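You operate a simulated robot arm through the tools that you are given. There is no shell and no other tool. Be economical: measure what you need, move in short steps, check, and stop when the job is done.

The job below is to be done with a simulated two-armed robot. You get a single attempt, and the scene is never put back.

TASK
Put the long post on top of the silver drilled ring on the test table. Pick up the card tube with the largest size on its label from the top of hood two with one hand, pass it to the other hand and put it on the shelf of the parts table. Put the cylinder from the outfeed end of the belt on the desk. Take the rolled sling and put it on the shelf of the parts table. Press the brake button two times. The order is free. Set down upright: card tube.

Only the result counts: the job must be done as asked and must still hold three seconds after the hand-in. Knocking over, shifting, dropping, spilling or breaking anything else fails it.

THE ROBOT
Two 6-joint arms with two-finger grippers on one trunk, on a base that drives. Base frame: it is fixed to the floor where the robot stands at the start and does not move with it; the origin is under the middle of the robot, x ahead of it, y to its left, z up; the surface under the hand at the start is at about z = 0.58. Units: m, degrees, N and s.
The left shoulder is at the start at [0.061, 0.143, 0.8], the right one opposite. With the tool pointing down near the work surface each hand reaches from about 0.3 to 0.72 m from the robot's upright axis, wherever it stands, measured 20 degrees to its own side. Places, roughly: brake button [-8, -3.1, 0.9]; card tube [-1.5, -1, 1.25]; cylinder (3x3x4 cm) [-4.5, -1, 0.8]; desk [-1, 0.5, 0.8]; drilled ring (7x7x4 cm) [0.8, -0.2, 0.6]; long post (4x4x11 cm) [0.7, 0.1, 0.6]; rolled sling (6x4x13 cm) [-3.2, -1, 1.2]; shelf of the parts table [-1.7, 0.5, 0.3]. Payload 2.45 kg a hand.
The TCP of each hand is the grasp point between the finger pads, 0.026 m short of the fingertips. In the tool frame z runs along the fingers and y along their closing line. The gripper opens to 0.096 m. The gripper's body begins 0.069 m behind the TCP.
Orientation is told as [roll, pitch, yaw] about the base's x, y, z axes, in that order, counted from this pose: with the fingers straight down and closing along the base's y, the tool's x points along the base's -x, its y along +y and its z along -z.

THE INTERFACE
- The arms move only by the tool send_rows. It takes "left_targets", "right_targets" or both (then of equal length, played together; a hand with none holds still); each is a list of rows, each a list of 2 entries, a list of its own where there are three numbers: the shift along the tool's x, y, z in cm, then the turn, a rotation vector about the tool's x, y, z in degrees. In form: [[[tx, ty, tz], [wx, wy, wz]], ...]. A call has 1 to 8 rows; each row shifts and turns the commanded pose from where the row before left it, along the tool's axes as they then stand. "left_hand" and "right_hand" are, for a hand that has rows, the opening, from 0 (shut) to 1 (fully open), set as the call begins (left out, the last holds). Each row takes 0.2 s and may step no farther than 0.05 m and 8.6 degrees from the row before; otherwise, or with a gripper value out of range, the whole call is refused. Where a pose cannot be reached the arm comes as near as it can. A force on the tool above 40 N (or 10 N above the force at the start of the call, whichever is more), or a blocked arm, ends the call early, and 0.2 s more pass. The fingers move at their own pace and stop on an object; they squeeze with about 28 N. The grip force told is the motor's: it shows also when the fingers shut on nothing. Time passes only in rows, and 0.2 s behind the last, so rows that do not move let the fingers close. The reply holds the time, the measured pose of the TCP, the force on the tool along the base axes, the opening and the grip force, in the units named above and with some noise, with the torque about the TCP (base axes, N m) and any sound that the robot's microphone picked up, and new pictures: "show" is both (left out), scene, wrist or none (wrist: the cameras of the hands that moved).
- Cameras (640 x 400 px; columns grow to the right, rows downward): "scene" is now at [0.0963, 0.0444, 1.3795]; the picture's right is [0.79, -0.61, -0.00], its down [-0.57, -0.74, -0.36] and it looks along [0.22, 0.29, -0.93] (base axes); focal length 214 px, centre (320, 200). "left" rides on the left gripper at [0.082, -0.003, -0.098] in its tool frame; the picture's right is [0.04, 1.00, 0.00], its down [-0.73, 0.03, -0.68] and it looks along [-0.68, 0.03, 0.73] (tool axes); focal length 256 px, centre (320, 200). "right" rides on the right gripper at [0.082, 0.003, -0.098] in its tool frame; the picture's right is [-0.04, 1.00, 0.00], its down [-0.73, -0.03, -0.68] and it looks along [-0.68, -0.03, 0.73] (tool axes); focal length 256 px, centre (320, 200). There is no depth. A picture from a camera that has moved, and an enlarged one, comes with that camera's place and axes in the base frame and with its lens.
- move_column(by): slides the trunk up (or, below 0, down) by that many m; the arms and the scene camera ride with it, the base frame stays. It gives what a move gives, with no picture.
- drive_base(legs): drives the robot by 1 to 6 legs, each [ahead, turn to the left] in m and degrees, along the robot's own axes; the way and the turn of a leg run together, so that a leg with both is an arc; at most 1.5 m and 180 degrees a leg. The arms and the cameras ride along, it lands a little off, and it stops where it bumps. It gives what a move gives, and a new picture of the scene camera.
- turn_head(pan, tilt): turns the head with the scene camera to pan (to the left, within 86 degrees either way) and tilt (down, from -29 to 69), counted from straight ahead of the robot. It gives what a move gives, and a new picture of the scene camera.
- close_up(camera, box): a new picture of the part [left, top, right, bottom] of that camera's present view, enlarged. The clock stands still meanwhile.
- close_job(): hands the job in; it is judged then, once.

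Go step by step. Nothing tells you exact positions but the pictures and the camera data: compare them with the known pose of the tool, close in by small moves and look again before you grip or let go. The budget is 165 turns and 260 pictures, counting those below and the enlarged ones. Unless the task says otherwise, let go and move clear before handing in.

The tools are called after "Call:" as name(argument=value, ...) on one line, values as JSON. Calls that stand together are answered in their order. send_rows: Moves the arms, as the interface text tells. Its arguments: {"type":"object","properties":{"left_targets":{"type":"array","items":{"type":"array"}},"left_hand":{"type":"number"},"right_targets":{"type":"array","items":{"type":"array"}},"right_hand":{"type":"number"},"show":{"type":"string","enum":["both","scene","wrist","none"]}},"required":[]} The other tools are called the same way: move_column (by) slides the trunk up or down; drive_base (legs) drives the base; turn_head (pan, tilt) turns the head that bears the scene camera; close_up (camera, box) takes an enlarged picture of a part of a camera's view; close_job () hands the job in.

At the start:

```text
time_s: 0.0
left_position: [0.4915, 0.1263, 0.945]
left_tcp_rot: [0.1, -0.1, 0.5]
left_ft_force: [0.5, 0.3, -0.5]
left_torque: [0.0, 0.01, 0.0]
left_gripper_width: 0.096
left_finger_force: 0.0
right_position: [0.5444, -0.2329, 0.8734]
right_tcp_rot: [0.0, -0.1, 0.4]
right_ft_force: [0.2, 0.3, -0.5]
right_torque: [0.02, 0.01, 0.01]
right_gripper_width: 0.0958
right_finger_force: 0.1
trunk travel left (down, up): [-0.425, 0.165]
robot x, y, heading: [0.0011, 0.0002, 0.3]
head pan, tilt: [52.2, 68.8]
```

scene: 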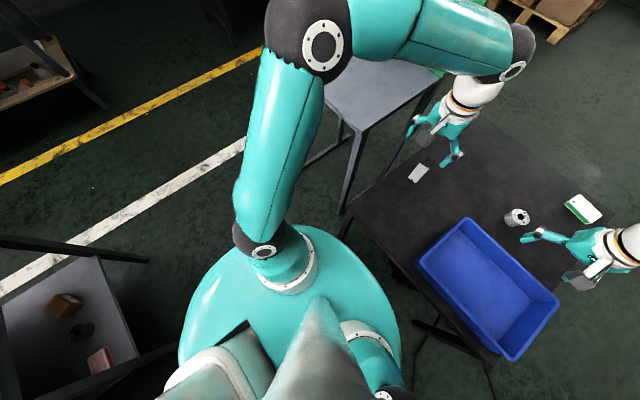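
right: 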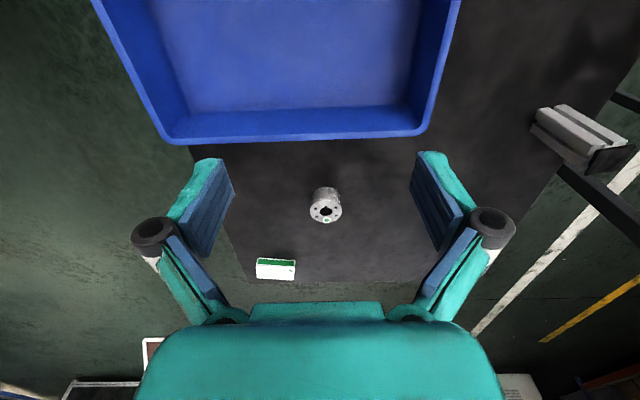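
left: 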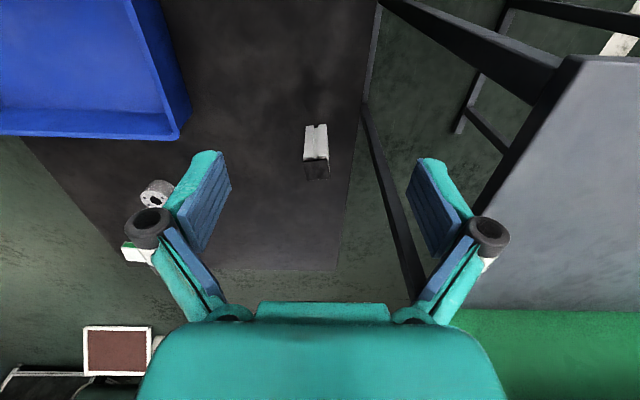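

I see the test table ahead with a blue bin, the drilled ring and a light block that should be the post. I'll enlarge these to measure them.

Call:
close_up(camera="left", box=[240, 80, 400, 200])

Call:
close_up(camera="right", box=[240, 160, 400, 290])

Call:
turn_head(pan=0, tilt=40)

```text
3.33 times, centred on (320, 140) of left
camera zoom: at [0.4092, 0.1219, 1.0426], right [-0.05, 1.0, 0.0], down [0.73, 0.03, 0.68], along [0.68, 0.03, -0.73], focal length 853 px, centre (320, 400)
```

zoom: 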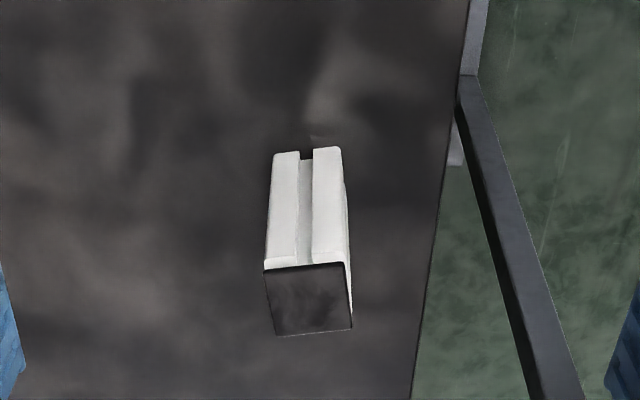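

```text
3.08 times, centred on (320, 225) of right
camera zoom: at [0.4641, -0.2299, 0.9706], right [0.03, 1.0, 0.0], down [0.73, -0.02, 0.68], along [0.68, -0.02, -0.73], focal length 788 px, centre (320, 123)
```

zoom: 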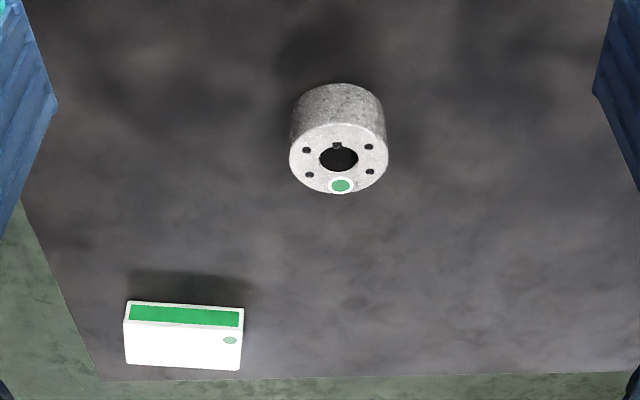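

```text
time_s: 1.2
left_position: [0.4902, 0.1279, 0.9455]
left_tcp_rot: [0.0, -0.1, 0.4]
left_ft_force: [0.2, 0.0, 0.6]
left_torque: [-0.02, -0.04, -0.01]
left_gripper_width: 0.0958
left_finger_force: 0.1
right_position: [0.5448, -0.2326, 0.8742]
right_tcp_rot: [0.1, 0.0, 0.3]
right_ft_force: [0.0, 0.8, 0.1]
right_torque: [-0.02, 0.0, 0.02]
right_gripper_width: 0.0961
right_finger_force: 0.1
trunk travel left (down, up): [-0.425, 0.165]
robot x, y, heading: [0.003, 0.0014, -0.1]
head pan, tilt: [0.0, 40.0]
camera scene: at [0.147, 0.0003, 1.4156], right [0.0, -1.0, 0.0], down [-0.64, 0.0, -0.77], along [0.77, 0.0, -0.64], focal length 214 px, centre (320, 200)
```

scene: 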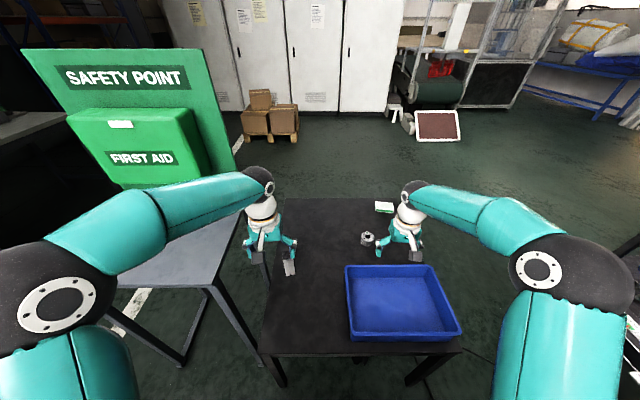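

The post stands upright near (0.667, 0.128) with its top at about 0.69. The ring lies near (0.82, -0.23), which is out of reach, so I'll check how much room there is between the base and the table.

Call:
turn_head(pan=0, tilt=69)

Call:
turn_head(pan=-80, tilt=25)

Call:
turn_head(pan=80, tilt=25)

```text
time_s: 2.1
left_position: [0.4922, 0.1256, 0.9448]
left_tcp_rot: [0.0, 0.0, 0.4]
left_ft_force: [0.1, 0.2, 0.3]
left_torque: [0.0, -0.04, 0.0]
left_gripper_width: 0.0962
left_finger_force: 0.0
right_position: [0.5457, -0.2328, 0.8746]
right_tcp_rot: [0.0, 0.0, 0.4]
right_ft_force: [-0.1, 0.0, -0.6]
right_torque: [0.03, -0.02, 0.04]
right_gripper_width: 0.0964
right_finger_force: 0.1
trunk travel left (down, up): [-0.425, 0.165]
robot x, y, heading: [0.0037, -0.0023, 0.3]
head pan, tilt: [0.0, 68.8]
camera scene: at [0.1179, 0.0003, 1.3795], right [0.0, -1.0, 0.0], down [-0.93, 0.0, -0.36], along [0.36, 0.0, -0.93], focal length 214 px, centre (320, 200)
```

scene: 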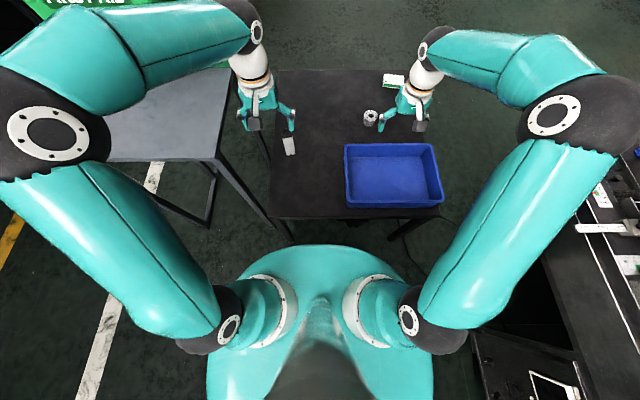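

```text
time_s: 3.7
left_position: [0.4907, 0.127, 0.9454]
left_tcp_rot: [0.0, 0.0, 0.4]
left_ft_force: [0.3, 0.1, -0.4]
left_torque: [0.05, -0.02, 0.03]
left_gripper_width: 0.0961
left_finger_force: 0.1
right_position: [0.545, -0.2331, 0.8743]
right_tcp_rot: [0.0, 0.0, 0.3]
right_ft_force: [0.5, 0.3, 0.6]
right_torque: [0.0, -0.01, 0.01]
right_gripper_width: 0.0962
right_finger_force: 0.0
trunk travel left (down, up): [-0.425, 0.165]
robot x, y, heading: [-0.0021, 0.0026, 0.0]
head pan, tilt: [-80.0, 25.0]
camera scene: at [0.078, -0.0904, 1.4389], right [-0.98, -0.17, 0.0], down [-0.07, 0.42, -0.91], along [0.16, -0.89, -0.42], focal length 214 px, centre (320, 200)
```

scene: 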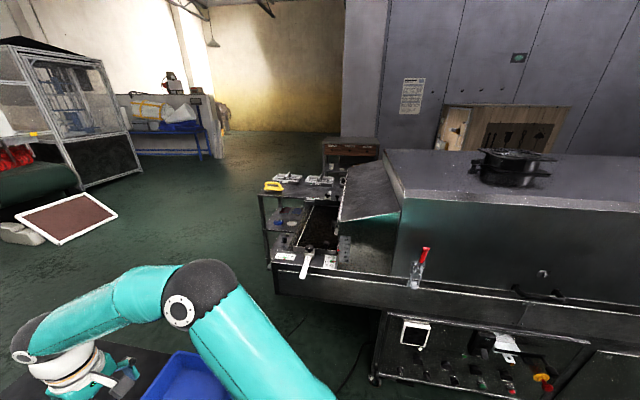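

```text
time_s: 6.1
left_position: [0.4913, 0.1275, 0.9453]
left_tcp_rot: [0.0, 0.0, 0.5]
left_ft_force: [0.2, 0.9, 0.0]
left_torque: [-0.01, -0.01, 0.02]
left_gripper_width: 0.0959
left_finger_force: 0.1
right_position: [0.5437, -0.2323, 0.8753]
right_tcp_rot: [0.0, 0.1, 0.4]
right_ft_force: [0.1, -0.4, -0.4]
right_torque: [-0.01, 0.02, -0.02]
right_gripper_width: 0.096
right_finger_force: 0.1
trunk travel left (down, up): [-0.425, 0.165]
robot x, y, heading: [-0.0008, 0.0003, -0.1]
head pan, tilt: [80.0, 25.0]
camera scene: at [0.078, 0.091, 1.439], right [0.98, -0.17, 0.0], down [-0.07, -0.42, -0.91], along [0.16, 0.89, -0.42], focal length 214 px, centre (320, 200)
```

scene: 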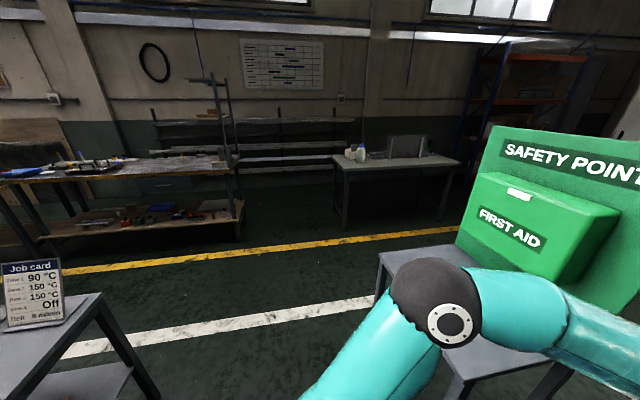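

The gap to the table looks like about 0.1 m. I'll drive 5 cm ahead and then tilt the right hand 45° forward so it reaches both the post and the ring.

Call:
drive_base(legs=[[0.05, 0]])

Call:
send_rows(right_targets=[[[0, 0, 0], [0, -7.5, 0]], [[0, 0, 0], [0, -7.5, 0]], [[0, 0, 0], [0, -7.5, 0]], [[0, 0, 0], [0, -7.5, 0]], [[0, 0, 0], [0, -7.5, 0]], [[0, 0, 0], [0, -7.5, 0]], [[0, 0, 0], [-5.6, 0, -5.6]]], show="none")

Call:
turn_head(pan=0, tilt=45)

```text
time_s: 7.1
left_position: [0.5403, 0.1269, 0.9434]
left_tcp_rot: [0.0, 0.1, 0.4]
left_ft_force: [0.3, 0.1, 0.4]
left_torque: [0.0, 0.04, 0.01]
left_gripper_width: 0.0961
left_finger_force: 0.0
right_position: [0.5974, -0.2324, 0.8723]
right_tcp_rot: [-0.1, 0.2, 0.3]
right_ft_force: [0.0, -0.7, 0.4]
right_torque: [0.02, 0.03, 0.0]
right_gripper_width: 0.0961
right_finger_force: 0.0
trunk travel left (down, up): [-0.425, 0.165]
robot x, y, heading: [0.0528, 0.0015, -0.0]
head pan, tilt: [80.0, 25.0]
camera scene: at [0.1308, 0.091, 1.4388], right [0.98, -0.17, 0.0], down [-0.08, -0.42, -0.91], along [0.16, 0.89, -0.42], focal length 214 px, centre (320, 200)
```

scene: 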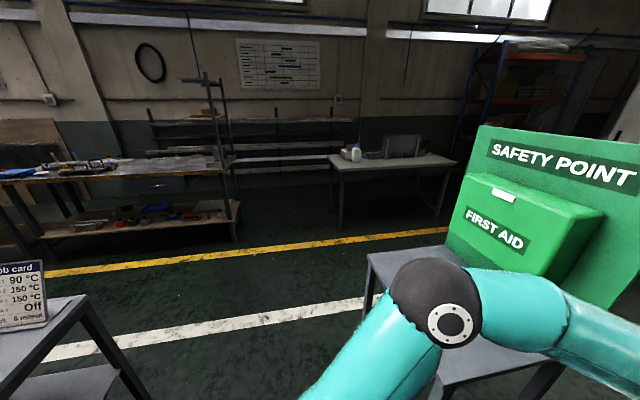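

```text
time_s: 8.7
left_position: [0.5412, 0.1262, 0.9463]
left_tcp_rot: [0.0, 0.0, 0.5]
left_ft_force: [0.2, 0.0, -1.4]
left_torque: [0.02, -0.01, -0.01]
left_gripper_width: 0.0962
left_finger_force: 0.0
right_position: [0.596, -0.2348, 0.8722]
right_tcp_rot: [-0.2, -41.9, 8.0]
right_ft_force: [0.9, -0.5, 0.2]
right_torque: [0.01, -0.03, 0.0]
right_gripper_width: 0.0964
right_finger_force: 0.1
right hand out of reach, approached as far as the arm can: row 6
trunk travel left (down, up): [-0.425, 0.165]
robot x, y, heading: [0.049, -0.0027, 0.1]
head pan, tilt: [80.0, 25.0]
```

```text
time_s: 10.2
left_position: [0.5416, 0.1263, 0.9454]
left_tcp_rot: [0.0, 0.0, 0.4]
left_ft_force: [0.7, 1.2, -0.3]
left_torque: [0.01, 0.0, 0.0]
left_gripper_width: 0.096
left_finger_force: 0.1
right_position: [0.5953, -0.2364, 0.8733]
right_tcp_rot: [-0.3, -41.9, 8.1]
right_ft_force: [0.0, 0.4, -0.1]
right_torque: [0.04, 0.02, -0.03]
right_gripper_width: 0.0961
right_finger_force: 0.0
trunk travel left (down, up): [-0.425, 0.165]
robot x, y, heading: [0.0492, -0.0008, -0.0]
head pan, tilt: [0.0, 45.0]
camera scene: at [0.1936, 0.0003, 1.4084], right [0.0, -1.0, 0.0], down [-0.71, 0.0, -0.71], along [0.71, 0.0, -0.71], focal length 214 px, centre (320, 200)
```

scene: 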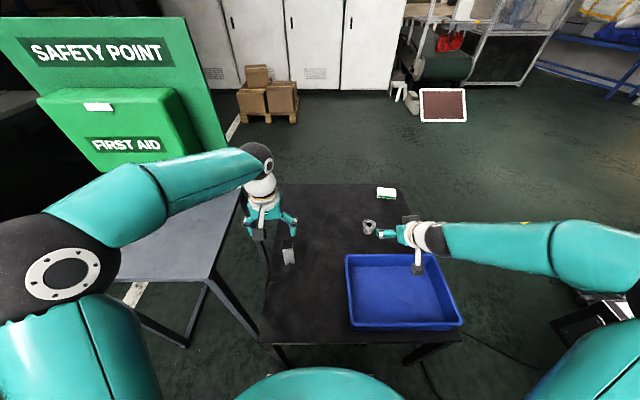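

Right hand tilt is limited to about 42°, which is enough. I'll move the left hand up and away, then bring the right hand in front of the post at height.

Call:
send_rows(left_targets=[[[0, 3, -3], [0, 0, 0]], [[0, 3, -3], [0, 0, 0]], [[0, 3, -3], [0, 0, 0]], [[0, 3, -3], [0, 0, 0]], [[0, 3, 0], [0, 0, 0]], [[0, 3, 0], [0, 0, 0]]], show="none")

Call:
send_rows(right_targets=[[[-0.51, 4.39, 0.46], [0, 0, 0]], [[-0.51, 4.39, 0.46], [0, 0, 0]], [[-0.51, 4.39, 0.46], [0, 0, 0]], [[-0.51, 4.39, 0.46], [0, 0, 0]], [[-0.51, 4.39, 0.46], [0, 0, 0]], [[-0.51, 4.39, 0.46], [0, 0, 0]], [[-0.51, 4.39, 0.46], [0, 0, 0]], [[-0.51, 4.39, 0.46], [0, 0, 0]]], show="both")

```text
time_s: 11.6
left_position: [0.5398, 0.3086, 1.0652]
left_tcp_rot: [0.0, 0.0, 0.4]
left_ft_force: [-0.4, -0.4, 0.0]
left_torque: [0.0, 0.02, -0.01]
left_gripper_width: 0.096
left_finger_force: 0.0
right_position: [0.5949, -0.2355, 0.8735]
right_tcp_rot: [-0.3, -41.9, 8.0]
right_ft_force: [0.6, 0.4, -0.9]
right_torque: [0.01, -0.02, -0.01]
right_gripper_width: 0.096
right_finger_force: 0.0
trunk travel left (down, up): [-0.425, 0.165]
robot x, y, heading: [0.0516, 0.0012, 0.0]
head pan, tilt: [0.0, 45.0]
```

```text
time_s: 13.4
left_position: [0.5396, 0.3075, 1.0653]
left_tcp_rot: [0.0, 0.1, 0.3]
left_ft_force: [0.2, 0.2, -0.2]
left_torque: [-0.03, -0.02, 0.04]
left_gripper_width: 0.0961
left_finger_force: 0.0
right_position: [0.6017, 0.1203, 0.8724]
right_tcp_rot: [-0.2, -41.8, 7.9]
right_ft_force: [0.8, -0.8, 0.0]
right_torque: [-0.01, 0.02, 0.03]
right_gripper_width: 0.0959
right_finger_force: 0.0
trunk travel left (down, up): [-0.425, 0.165]
robot x, y, heading: [0.0498, -0.001, 0.2]
head pan, tilt: [0.0, 45.0]
camera scene: at [0.1937, 0.001, 1.4084], right [0.0, -1.0, 0.0], down [-0.71, 0.0, -0.71], along [0.71, 0.0, -0.71], focal length 214 px, centre (320, 200)
camera right: at [0.4772, 0.1066, 0.8891], right [-0.11, 0.99, 0.02], down [0.09, -0.01, 1.0], along [0.99, 0.11, -0.09], focal length 256 px, centre (320, 200)
```

scene: 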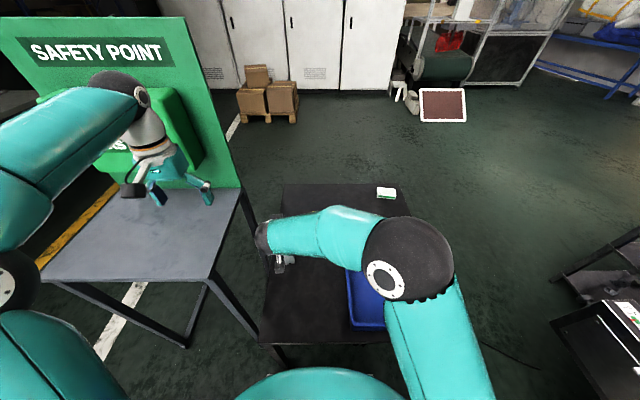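
right: 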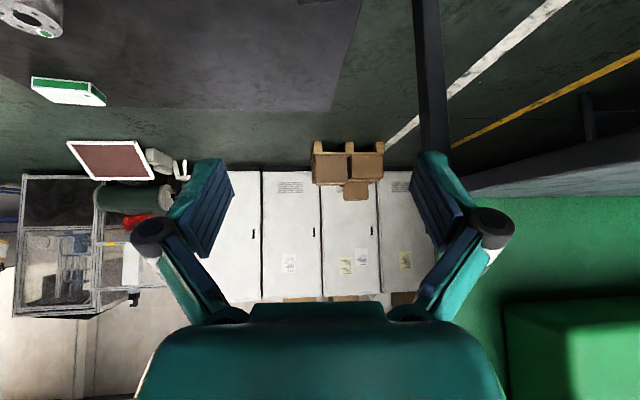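

The right hand is above and short of the post. I'll lower it straight down to the pre-grasp height and look.

Call:
send_rows(right_targets=[[[2.44, 0, 2.71], [0, 0, 0]], [[2.44, 0, 2.71], [0, 0, 0]], [[2.44, 0, 2.71], [0, 0, 0]], [[2.44, 0, 2.71], [0, 0, 0]]], show="both")

```text
time_s: 14.4
left_position: [0.5402, 0.3068, 1.0649]
left_tcp_rot: [-0.1, 0.1, 0.3]
left_ft_force: [-0.4, 0.3, -0.2]
left_torque: [0.01, 0.0, -0.03]
left_gripper_width: 0.096
left_finger_force: 0.0
right_position: [0.6135, 0.1115, 0.7364]
right_tcp_rot: [0.7, -42.8, 6.0]
right_ft_force: [0.6, 0.2, 0.3]
right_torque: [0.02, 0.01, -0.01]
right_gripper_width: 0.0962
right_finger_force: 0.0
trunk travel left (down, up): [-0.425, 0.165]
robot x, y, heading: [0.0504, 0.0019, 0.1]
head pan, tilt: [0.0, 45.0]
camera scene: at [0.1941, 0.0006, 1.4094], right [0.0, -1.0, 0.0], down [-0.71, 0.0, -0.71], along [0.71, 0.0, -0.71], focal length 214 px, centre (320, 200)
camera right: at [0.4867, 0.0997, 0.7524], right [-0.08, 1.0, 0.04], down [0.08, -0.03, 1.0], along [0.99, 0.09, -0.08], focal length 256 px, centre (320, 200)
```

scene: 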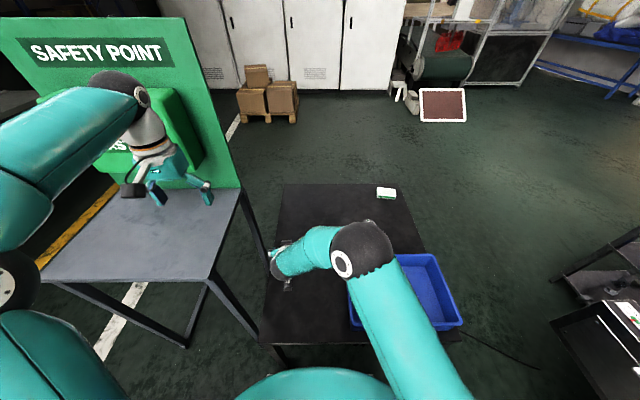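
right: 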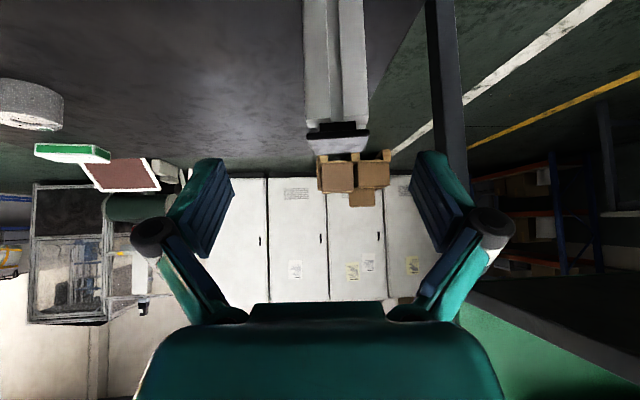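

The post is at about (0.67, 0.126) and its top at 0.694, matching the first estimate. I'll correct sideways and go halfway in.

Call:
send_rows(right_targets=[[[1.6, 1.0, 0], [0, 0, 0]], [[0, 0, 2.5], [0, 0, 0]], [[0, 0, 2.5], [0, 0, 0]]], show="wrist")

```text
time_s: 15.2
left_position: [0.5393, 0.3061, 1.0662]
left_tcp_rot: [0.0, 0.1, 0.4]
left_ft_force: [1.1, 0.7, -0.2]
left_torque: [0.01, 0.01, -0.01]
left_gripper_width: 0.0961
left_finger_force: 0.1
right_position: [0.6378, 0.1184, 0.6923]
right_tcp_rot: [0.8, -42.8, 5.2]
right_ft_force: [0.2, 0.4, 1.1]
right_torque: [0.01, 0.01, -0.02]
right_gripper_width: 0.0959
right_finger_force: 0.1
trunk travel left (down, up): [-0.425, 0.165]
robot x, y, heading: [0.0486, 0.0013, -0.0]
head pan, tilt: [0.0, 45.0]
camera right: at [0.5121, 0.1087, 0.7077], right [-0.07, 1.0, 0.04], down [0.08, -0.03, 1.0], along [0.99, 0.07, -0.08], focal length 256 px, centre (320, 200)
```

right: 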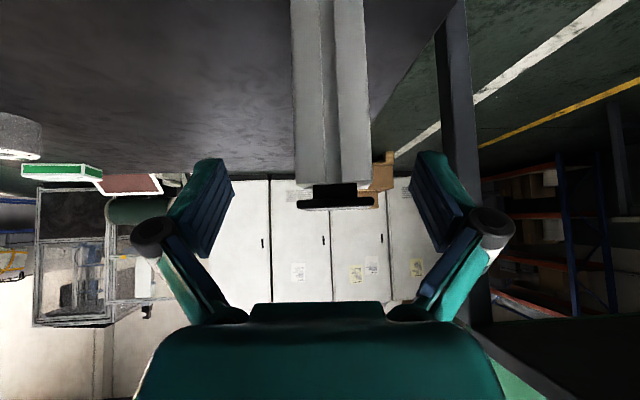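

Call:
send_rows(right_targets=[[[0.2, 0.4, 2.5], [0, 0, 0]], [[0.2, 0.3, 2.5], [0, 0, 0]], [[0, 0, 0], [0, 0, 0]]], show="wrist")

```text
time_s: 16.2
left_position: [0.5401, 0.3065, 1.0625]
left_tcp_rot: [-0.1, 0.1, 0.4]
left_ft_force: [0.8, 0.5, -0.7]
left_torque: [0.01, -0.04, 0.01]
left_gripper_width: 0.0961
left_finger_force: 0.1
right_position: [0.671, 0.1211, 0.6469]
right_tcp_rot: [1.0, -42.5, 4.3]
right_ft_force: [-0.8, 1.6, -0.1]
right_torque: [0.04, 0.01, -0.01]
right_gripper_width: 0.0961
right_finger_force: 0.0
trunk travel left (down, up): [-0.425, 0.165]
robot x, y, heading: [0.0493, -0.0004, -0.0]
head pan, tilt: [0.0, 45.0]
stopped in row 3 (right hand): the arm was blocked; the commanded pose is now the measured one
camera right: at [0.5448, 0.113, 0.663], right [-0.06, 1.0, 0.04], down [0.08, -0.03, 1.0], along [0.99, 0.06, -0.08], focal length 256 px, centre (320, 200)
```

right: 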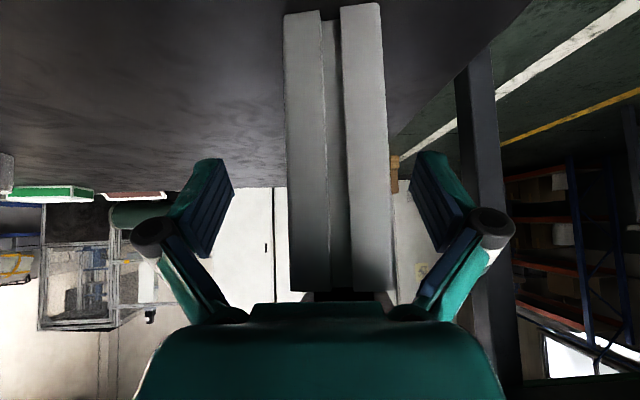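

Call:
turn_head(pan=-10, tilt=60)

```text
time_s: 17.0
left_position: [0.5394, 0.3066, 1.0658]
left_tcp_rot: [0.0, 0.1, 0.3]
left_ft_force: [0.4, -0.2, 0.2]
left_torque: [-0.02, 0.01, -0.02]
left_gripper_width: 0.0962
left_finger_force: 0.0
right_position: [0.6688, 0.1208, 0.6448]
right_tcp_rot: [0.7, -42.1, 4.6]
right_ft_force: [-0.3, 0.8, -0.3]
right_torque: [-0.02, 0.0, -0.04]
right_gripper_width: 0.0961
right_finger_force: 0.1
trunk travel left (down, up): [-0.425, 0.165]
robot x, y, heading: [0.053, -0.0, 0.0]
head pan, tilt: [-10.0, 60.0]
camera scene: at [0.1781, -0.0112, 1.3883], right [-0.17, -0.98, 0.0], down [-0.85, 0.15, -0.5], along [0.49, -0.09, -0.87], focal length 214 px, centre (320, 200)
```

scene: 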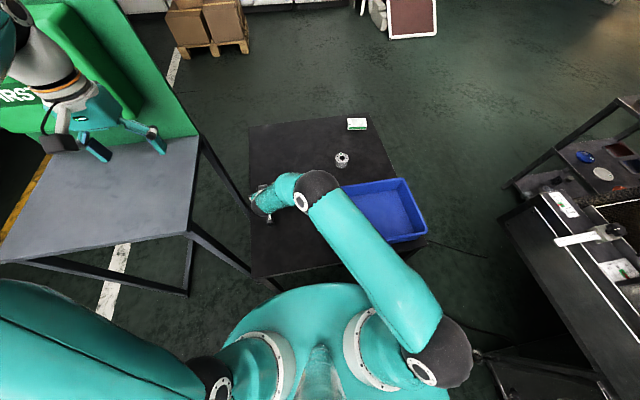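

The fingers straddle the post and nothing else seems touched. Closing the right hand.

Call:
send_rows(right_targets=[[[0, 0, 0], [0, 0, 0]], [[0, 0, 0], [0, 0, 0]], [[0, 0, 0], [0, 0, 0]], [[0, 0, 0], [0, 0, 0]]], right_hand=0, show="wrist")

```text
time_s: 18.0
left_position: [0.539, 0.308, 1.0658]
left_tcp_rot: [0.0, 0.1, 0.4]
left_ft_force: [-0.1, 0.4, -0.3]
left_torque: [-0.03, 0.01, 0.0]
left_gripper_width: 0.0959
left_finger_force: 0.1
right_position: [0.6681, 0.12, 0.6462]
right_tcp_rot: [0.6, -42.2, 4.5]
right_ft_force: [-0.1, -0.1, 1.1]
right_torque: [0.0, -0.04, 0.02]
right_gripper_width: 0.0395
right_finger_force: 27.6
trunk travel left (down, up): [-0.425, 0.165]
robot x, y, heading: [0.05, -0.0002, -0.0]
head pan, tilt: [-10.0, 60.0]
camera right: at [0.543, 0.1124, 0.6628], right [-0.06, 1.0, 0.04], down [0.09, -0.03, 1.0], along [0.99, 0.06, -0.09], focal length 256 px, centre (320, 200)
```

right: 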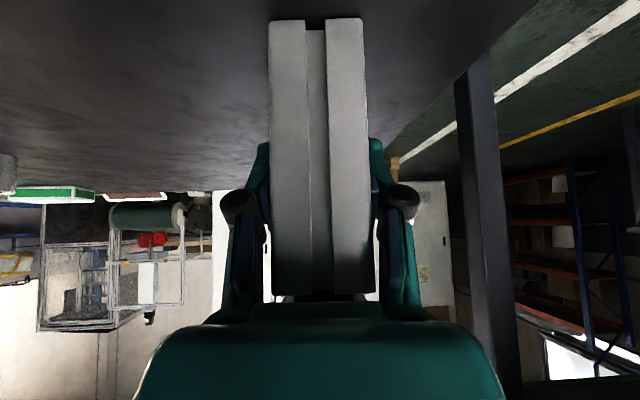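

Gripped, 39.5 mm wide. Lifting straight up by 10 cm.

Call:
send_rows(right_targets=[[[-2.2, 0, -2.47], [0, 0, 0]], [[-2.2, 0, -2.47], [0, 0, 0]], [[-2.2, 0, -2.47], [0, 0, 0]], [[-2.2, 0, -2.47], [0, 0, 0]]], show="scene")

Call:
close_up(camera="scene", box=[220, 100, 460, 250])

```text
time_s: 19.0
left_position: [0.5391, 0.3067, 1.0669]
left_tcp_rot: [0.1, 0.0, 0.5]
left_ft_force: [-0.6, 0.6, 1.1]
left_torque: [-0.03, -0.04, -0.01]
left_gripper_width: 0.0961
left_finger_force: 0.1
right_position: [0.6636, 0.1245, 0.7815]
right_tcp_rot: [0.6, -42.6, 5.1]
right_ft_force: [-0.2, -0.7, -2.1]
right_torque: [0.02, -0.05, -0.04]
right_gripper_width: 0.0394
right_finger_force: 27.2
trunk travel left (down, up): [-0.425, 0.165]
robot x, y, heading: [0.0487, 0.001, 0.0]
head pan, tilt: [-10.0, 60.0]
camera scene: at [0.1777, -0.0114, 1.3892], right [-0.17, -0.98, 0.0], down [-0.85, 0.15, -0.5], along [0.49, -0.09, -0.87], focal length 214 px, centre (320, 200)
```

scene: 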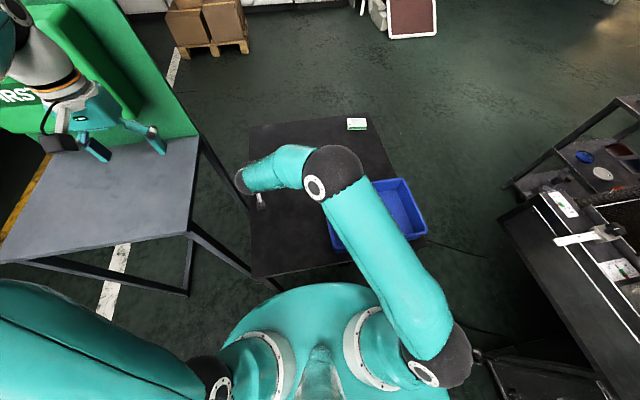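

```text
2.67 times, centred on (340, 175) of scene
camera zoom: at [0.1777, -0.0114, 1.3892], right [-0.17, -0.98, 0.0], down [-0.85, 0.15, -0.5], along [0.49, -0.09, -0.87], focal length 572 px, centre (267, 267)
```

zoom: 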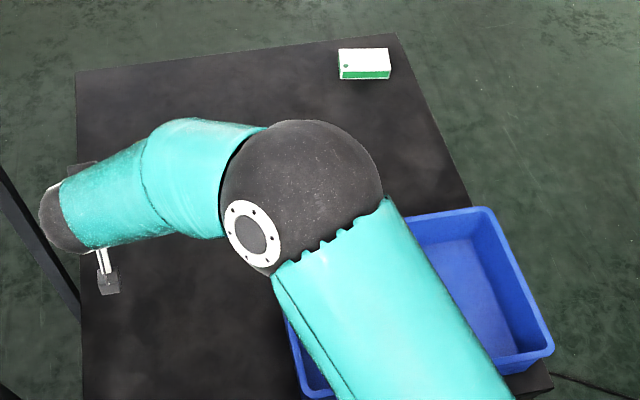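

Post is lifted. Moving it sideways at height to just short of the ring.

Call:
send_rows(right_targets=[[[-0.41, -4.49, 0.38], [0, 0, 0]], [[-0.41, -4.49, 0.38], [0, 0, 0]], [[-0.41, -4.49, 0.38], [0, 0, 0]], [[-0.41, -4.49, 0.38], [0, 0, 0]], [[-0.41, -4.49, 0.38], [0, 0, 0]], [[-0.41, -4.49, 0.38], [0, 0, 0]], [[-0.41, -4.49, 0.38], [0, 0, 0]], [[-0.41, -4.49, 0.38], [0, 0, 0]]], show="both")

Call:
close_up(camera="scene", box=[260, 100, 420, 220])

```text
time_s: 20.8
left_position: [0.5408, 0.3076, 1.0656]
left_tcp_rot: [-0.1, 0.0, 0.5]
left_ft_force: [-0.2, 0.5, -0.6]
left_torque: [-0.03, -0.01, 0.0]
left_gripper_width: 0.0961
left_finger_force: 0.0
right_position: [0.7432, -0.2288, 0.7762]
right_tcp_rot: [0.8, -42.4, 5.1]
right_ft_force: [0.3, -0.2, -2.3]
right_torque: [0.01, -0.01, -0.02]
right_gripper_width: 0.0396
right_finger_force: 28.2
trunk travel left (down, up): [-0.425, 0.165]
robot x, y, heading: [0.0506, 0.0007, -0.1]
head pan, tilt: [-10.0, 60.0]
camera scene: at [0.1783, -0.0119, 1.3888], right [-0.17, -0.98, 0.0], down [-0.85, 0.15, -0.5], along [0.49, -0.09, -0.87], focal length 214 px, centre (320, 200)
camera right: at [0.6182, -0.2387, 0.7923], right [-0.07, 1.0, 0.04], down [0.09, -0.03, 1.0], along [0.99, 0.07, -0.08], focal length 256 px, centre (320, 200)
```

scene: 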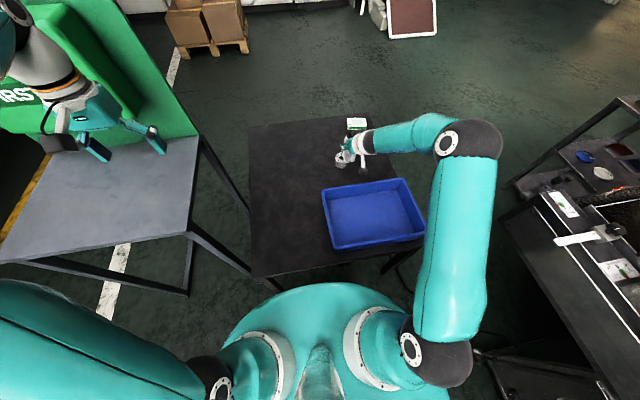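
right: 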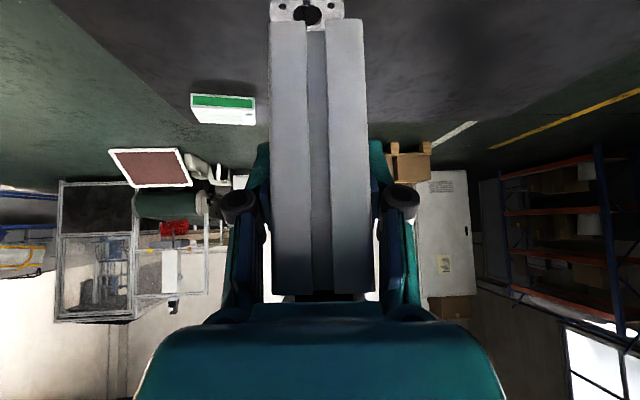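

```text
3.33 times, centred on (340, 160) of scene
camera zoom: at [0.1783, -0.0119, 1.3888], right [-0.17, -0.98, 0.0], down [-0.85, 0.15, -0.5], along [0.49, -0.09, -0.87], focal length 715 px, centre (253, 333)
```

zoom: 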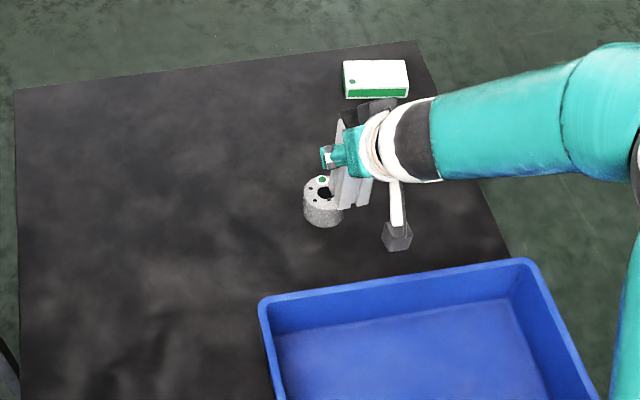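

Ring centre measures about (0.817, -0.229). I'll move the post over it.

Call:
send_rows(right_targets=[[[-1.82, -0.2, 1.67], [0, 0, 0]], [[-1.82, -0.2, 1.67], [0, 0, 0]], [[-1.82, -0.2, 1.67], [0, 0, 0]]], show="both")

Call:
close_up(camera="scene", box=[260, 100, 420, 220])

```text
time_s: 21.6
left_position: [0.5406, 0.3062, 1.0659]
left_tcp_rot: [0.0, 0.1, 0.4]
left_ft_force: [-1.0, -0.8, -0.5]
left_torque: [-0.01, 0.0, -0.04]
left_gripper_width: 0.0964
left_finger_force: 0.1
right_position: [0.8186, -0.2282, 0.7753]
right_tcp_rot: [0.7, -42.4, 5.1]
right_ft_force: [0.2, -0.4, -2.3]
right_torque: [-0.01, 0.03, 0.0]
right_gripper_width: 0.0395
right_finger_force: 28.1
trunk travel left (down, up): [-0.425, 0.165]
robot x, y, heading: [0.0532, 0.0019, -0.2]
head pan, tilt: [-10.0, 60.0]
camera scene: at [0.179, -0.0112, 1.3888], right [-0.17, -0.98, 0.0], down [-0.85, 0.15, -0.5], along [0.49, -0.09, -0.87], focal length 214 px, centre (320, 200)
camera right: at [0.6935, -0.237, 0.7918], right [-0.07, 1.0, 0.04], down [0.09, -0.03, 1.0], along [0.99, 0.07, -0.08], focal length 256 px, centre (320, 200)
```

scene: 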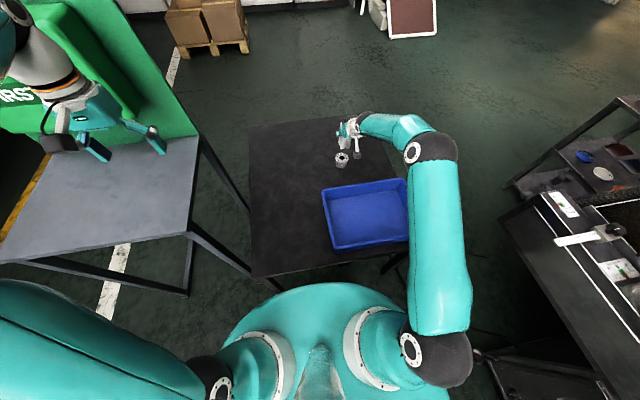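
right: 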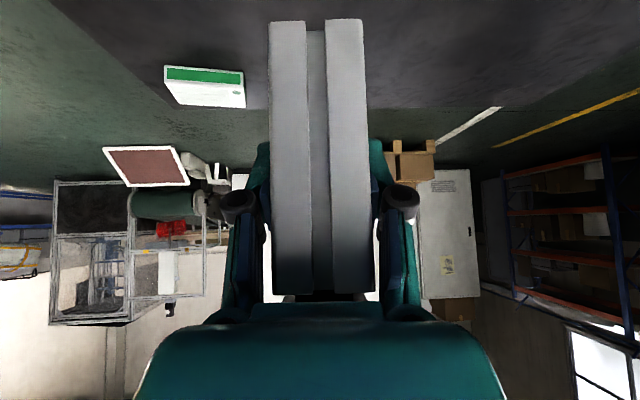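

```text
3.33 times, centred on (340, 160) of scene
camera zoom: at [0.179, -0.0112, 1.3888], right [-0.17, -0.98, 0.0], down [-0.85, 0.15, -0.5], along [0.49, -0.09, -0.87], focal length 715 px, centre (253, 333)
```

zoom: 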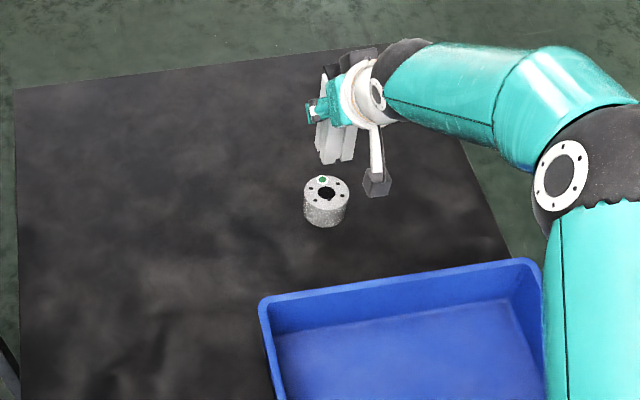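

Aligned within a few mm. Lowering to just above the ring.

Call:
send_rows(right_targets=[[[1.75, 0, 2.1], [0, 0, 0]], [[1.75, 0, 2.1], [0, 0, 0]], [[1.75, 0, 2.1], [0, 0, 0]]], show="wrist")

Call:
close_up(camera="scene", box=[300, 100, 400, 180])

```text
time_s: 22.4
left_position: [0.5398, 0.3075, 1.0654]
left_tcp_rot: [0.0, 0.1, 0.5]
left_ft_force: [0.6, -0.5, 1.2]
left_torque: [0.01, 0.04, -0.02]
left_gripper_width: 0.0962
left_finger_force: 0.0
right_position: [0.8215, -0.2295, 0.6936]
right_tcp_rot: [0.7, -42.4, 4.9]
right_ft_force: [0.4, -0.1, -2.0]
right_torque: [0.0, -0.02, -0.04]
right_gripper_width: 0.0394
right_finger_force: 28.0
trunk travel left (down, up): [-0.425, 0.165]
robot x, y, heading: [0.0489, 0.0024, 0.0]
head pan, tilt: [-10.0, 60.0]
camera right: at [0.6966, -0.237, 0.7097], right [-0.06, 1.0, 0.04], down [0.09, -0.03, 1.0], along [0.99, 0.07, -0.08], focal length 256 px, centre (320, 200)
```

right: 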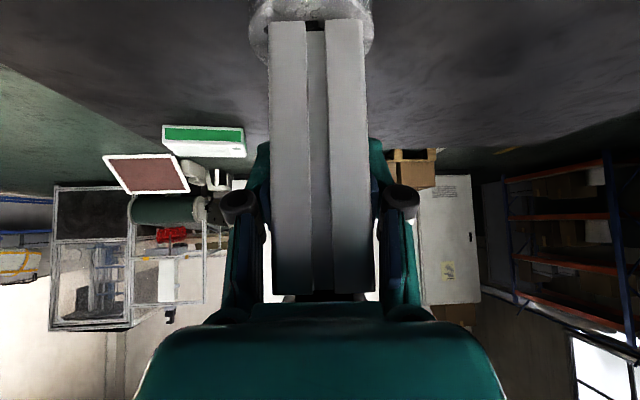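

```text
5.00 times, centred on (350, 140) of scene
camera zoom: at [0.179, -0.0114, 1.3888], right [-0.17, -0.98, 0.0], down [-0.85, 0.15, -0.5], along [0.49, -0.09, -0.87], focal length 1072 px, centre (170, 500)
```

zoom: 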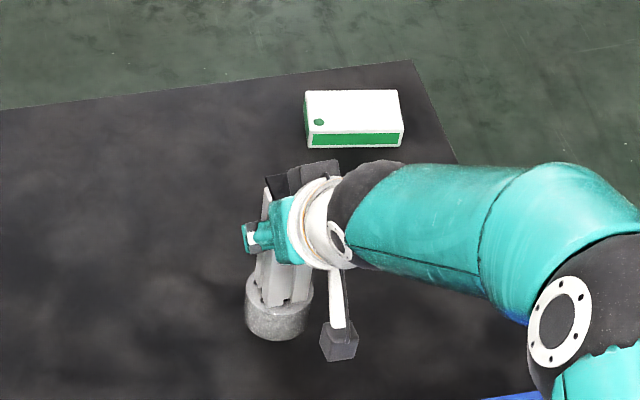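

Post sits centred over the ring, a few mm above. Lowering gently.

Call:
send_rows(right_targets=[[[0.2, 0, 0.22], [0, 0, 0]], [[0.2, 0, 0.22], [0, 0, 0]]], show="none")

```text
time_s: 23.0
left_position: [0.5389, 0.307, 1.0654]
left_tcp_rot: [0.0, 0.1, 0.4]
left_ft_force: [-1.0, 0.0, -0.8]
left_torque: [0.0, -0.04, 0.0]
left_gripper_width: 0.096
left_finger_force: 0.0
right_position: [0.8224, -0.2279, 0.6874]
right_tcp_rot: [0.7, -42.4, 5.0]
right_ft_force: [-0.7, 0.9, -1.8]
right_torque: [0.0, -0.03, 0.0]
right_gripper_width: 0.0394
right_finger_force: 28.0
trunk travel left (down, up): [-0.425, 0.165]
robot x, y, heading: [0.0497, -0.0001, -0.0]
head pan, tilt: [-10.0, 60.0]
```

Call:
send_rows(right_targets=[[[0.1, 0, 0.11], [0, 0, 0]], [[0.1, 0, 0.11], [0, 0, 0]]], show="none")

```text
time_s: 23.6
left_position: [0.539, 0.3063, 1.0664]
left_tcp_rot: [0.0, 0.1, 0.5]
left_ft_force: [0.3, -0.3, -0.4]
left_torque: [-0.05, 0.0, 0.0]
left_gripper_width: 0.096
left_finger_force: 0.1
right_position: [0.8219, -0.228, 0.6848]
right_tcp_rot: [0.7, -42.5, 4.9]
right_ft_force: [0.0, 0.7, -2.1]
right_torque: [0.01, -0.02, 0.0]
right_gripper_width: 0.0396
right_finger_force: 27.9
trunk travel left (down, up): [-0.425, 0.165]
robot x, y, heading: [0.0464, 0.0019, 0.0]
head pan, tilt: [-10.0, 60.0]
```

Call:
send_rows(right_targets=[[[0.1, 0, 0.11], [0, 0, 0]], [[0.1, 0, 0.11], [0, 0, 0]]], show="wrist")

Call:
close_up(camera="right", box=[220, 0, 420, 125])

```text
time_s: 24.2
left_position: [0.5387, 0.3076, 1.0665]
left_tcp_rot: [-0.1, 0.0, 0.4]
left_ft_force: [0.1, 0.0, 0.1]
left_torque: [0.02, -0.01, -0.02]
left_gripper_width: 0.0962
left_finger_force: 0.0
right_position: [0.8214, -0.228, 0.6854]
right_tcp_rot: [0.7, -42.7, 5.0]
right_ft_force: [-2.9, 0.1, 9.1]
right_torque: [-0.16, 0.45, -0.05]
right_gripper_width: 0.0395
right_finger_force: 28.1
trunk travel left (down, up): [-0.425, 0.165]
robot x, y, heading: [0.0497, 0.0024, 0.1]
head pan, tilt: [-10.0, 60.0]
camera right: at [0.6969, -0.2367, 0.7011], right [-0.07, 1.0, 0.04], down [0.08, -0.03, 1.0], along [0.99, 0.07, -0.08], focal length 256 px, centre (320, 200)
```

right: 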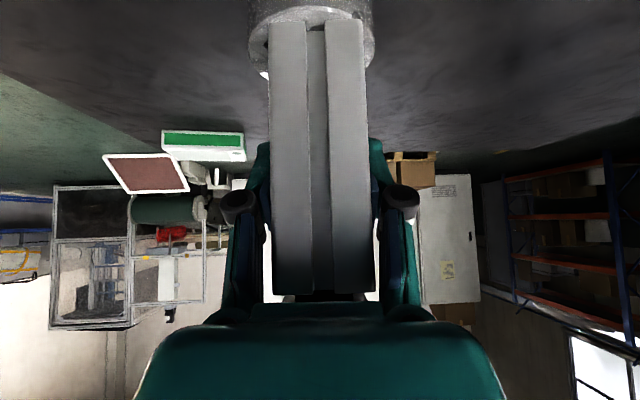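

```text
3.20 times, centred on (320, 62) of right
camera zoom: at [0.6969, -0.2367, 0.7011], right [-0.07, 1.0, 0.04], down [0.08, -0.03, 1.0], along [0.99, 0.07, -0.08], focal length 819 px, centre (320, 640)
```

zoom: 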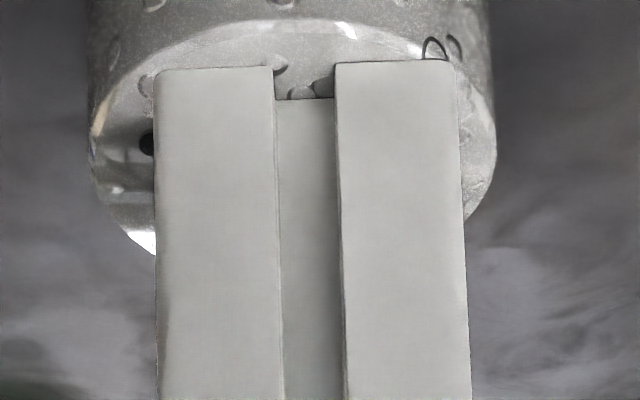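

Contact is felt (about 11 N), the post rests on the ring. Opening and withdrawing along the fingers.

Call:
send_rows(right_targets=[[[0, 0, 0], [0, 0, 0]], [[0, 0, 0], [0, 0, 0]], [[0, 0, 0], [0, 0, 0]]], right_hand=0.9, show="none")

Call:
send_rows(right_targets=[[[0, 0, -2], [0, 0, 0]], [[0, 0, -3], [0, 0, 0]], [[0, 0, -4], [0, 0, 0]], [[0, 0, -4], [0, 0, 0]], [[0, 0, -4], [0, 0, 0]]], show="both")

Call:
close_up(camera="scene", box=[260, 100, 420, 220])

```text
time_s: 25.0
left_position: [0.5389, 0.307, 1.066]
left_tcp_rot: [0.0, 0.0, 0.4]
left_ft_force: [-0.2, 0.3, 0.3]
left_torque: [0.01, -0.05, -0.04]
left_gripper_width: 0.0962
left_finger_force: 0.0
right_position: [0.8217, -0.2283, 0.6829]
right_tcp_rot: [0.7, -42.5, 5.1]
right_ft_force: [0.0, -0.3, -0.5]
right_torque: [0.0, 0.01, 0.02]
right_gripper_width: 0.0861
right_finger_force: 0.0
trunk travel left (down, up): [-0.425, 0.165]
robot x, y, heading: [0.0492, 0.0004, -0.2]
head pan, tilt: [-10.0, 60.0]
```

```text
time_s: 26.2
left_position: [0.5385, 0.3065, 1.0669]
left_tcp_rot: [-0.1, 0.0, 0.5]
left_ft_force: [0.9, 0.9, 0.8]
left_torque: [-0.01, -0.04, -0.01]
left_gripper_width: 0.096
left_finger_force: 0.1
right_position: [0.7069, -0.2386, 0.8084]
right_tcp_rot: [0.7, -42.4, 5.0]
right_ft_force: [-0.4, -0.4, 0.5]
right_torque: [0.02, -0.01, -0.02]
right_gripper_width: 0.0864
right_finger_force: 0.0
trunk travel left (down, up): [-0.425, 0.165]
robot x, y, heading: [0.049, 0.0, 0.0]
head pan, tilt: [-10.0, 60.0]
camera scene: at [0.1769, -0.0112, 1.389], right [-0.17, -0.98, 0.0], down [-0.85, 0.15, -0.5], along [0.49, -0.09, -0.87], focal length 214 px, centre (320, 200)
camera right: at [0.5812, -0.2482, 0.8256], right [-0.07, 1.0, 0.04], down [0.09, -0.03, 1.0], along [0.99, 0.07, -0.08], focal length 256 px, centre (320, 200)
```

scene: 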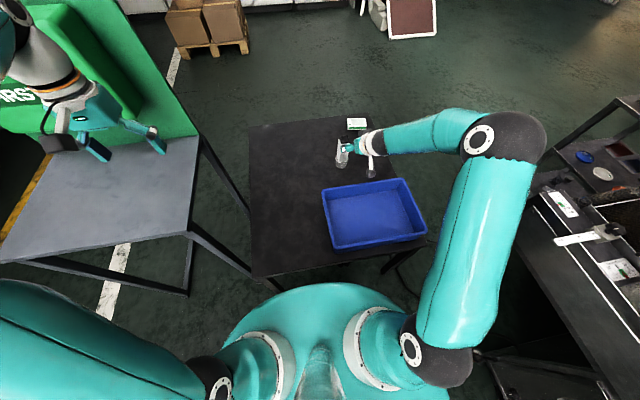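
right: 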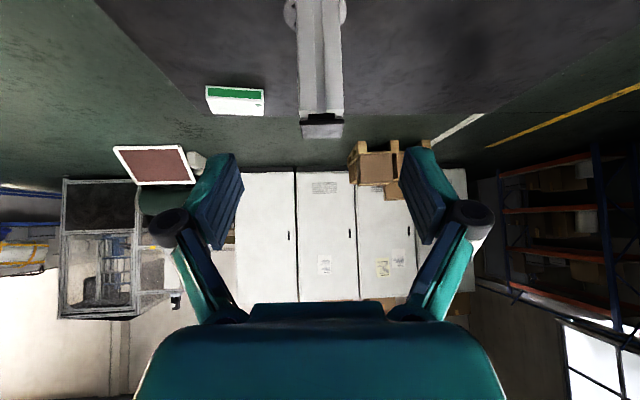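

```text
3.33 times, centred on (340, 160) of scene
camera zoom: at [0.1769, -0.0112, 1.389], right [-0.17, -0.98, 0.0], down [-0.85, 0.15, -0.5], along [0.49, -0.09, -0.87], focal length 715 px, centre (253, 333)
```

zoom: 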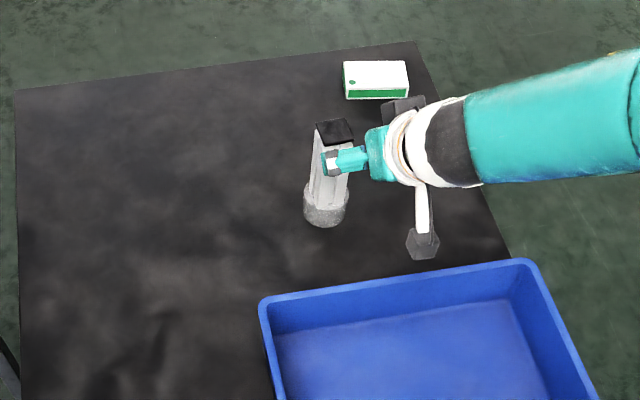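

Post stands on the ring. Now I'll bring both hands back and up into a compact travel pose.

Call:
send_rows(right_targets=[[[0, 0, -4], [0, 0, 0]], [[0, 0, -4], [0, 7, 0]], [[0, 0, 0], [0, 7, 0]], [[0, 0, 0], [0, 7, 0]], [[0, 0, 0], [0, 7, 0]], [[0, 0, 0], [0, 7, 0]], [[0, 0, 0], [0, 7.4, 0]], [[0, 0, 0], [0, 0, 5]]], left_targets=[[[3, -2, 0], [0, 0, 0]], [[3, -2, 0], [0, 0, 0]], [[3, -2, 0], [0, 0, 0]], [[3, -2, 0], [0, 0, 0]], [[2, -1, 0], [0, 0, 0]], [[0, 0, 0], [0, 0, 0]], [[0, 0, 0], [0, 0, 0]], [[0, 0, 0], [0, 0, 0]]], show="none")

Call:
send_rows(right_targets=[[[4.5, 0, -2], [0, 0, 0]], [[4.5, 0, -2], [0, 0, 0]], [[4.5, 0, -2], [0, 0, 0]], [[4.5, 0, -2], [0, 0, 0]], [[4.5, 0, -2], [0, 0, 0]], [[4.5, 0, -2], [0, 0, 0]]], show="scene")

```text
time_s: 28.0
left_position: [0.398, 0.2166, 1.0655]
left_tcp_rot: [0.0, 0.0, 0.4]
left_ft_force: [0.0, 0.4, 0.2]
left_torque: [0.05, -0.04, -0.02]
left_gripper_width: 0.0962
left_finger_force: 0.1
right_position: [0.654, -0.2461, 0.8677]
right_tcp_rot: [0.7, 0.0, 0.4]
right_ft_force: [0.3, 0.1, 0.6]
right_torque: [-0.01, 0.01, 0.0]
right_gripper_width: 0.0865
right_finger_force: 0.0
trunk travel left (down, up): [-0.425, 0.165]
robot x, y, heading: [0.0481, 0.0042, -0.2]
head pan, tilt: [-10.0, 60.0]
```

```text
time_s: 29.4
left_position: [0.3981, 0.2164, 1.0655]
left_tcp_rot: [0.0, 0.0, 0.3]
left_ft_force: [-0.2, -0.6, -0.3]
left_torque: [0.0, -0.02, -0.01]
left_gripper_width: 0.096
left_finger_force: 0.0
right_position: [0.3821, -0.2467, 0.9868]
right_tcp_rot: [0.5, -0.1, 0.4]
right_ft_force: [-0.5, -0.3, -0.5]
right_torque: [0.0, -0.01, -0.01]
right_gripper_width: 0.0865
right_finger_force: 0.1
trunk travel left (down, up): [-0.425, 0.165]
robot x, y, heading: [0.0526, 0.0007, 0.0]
head pan, tilt: [-10.0, 60.0]
camera scene: at [0.1761, -0.0113, 1.3891], right [-0.17, -0.98, 0.0], down [-0.85, 0.15, -0.5], along [0.49, -0.09, -0.87], focal length 214 px, centre (320, 200)
```

scene: 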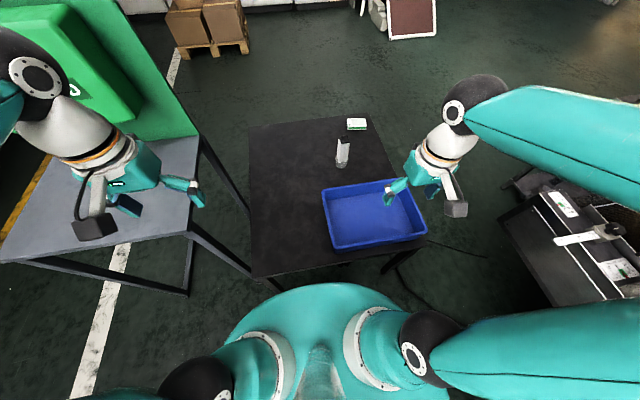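

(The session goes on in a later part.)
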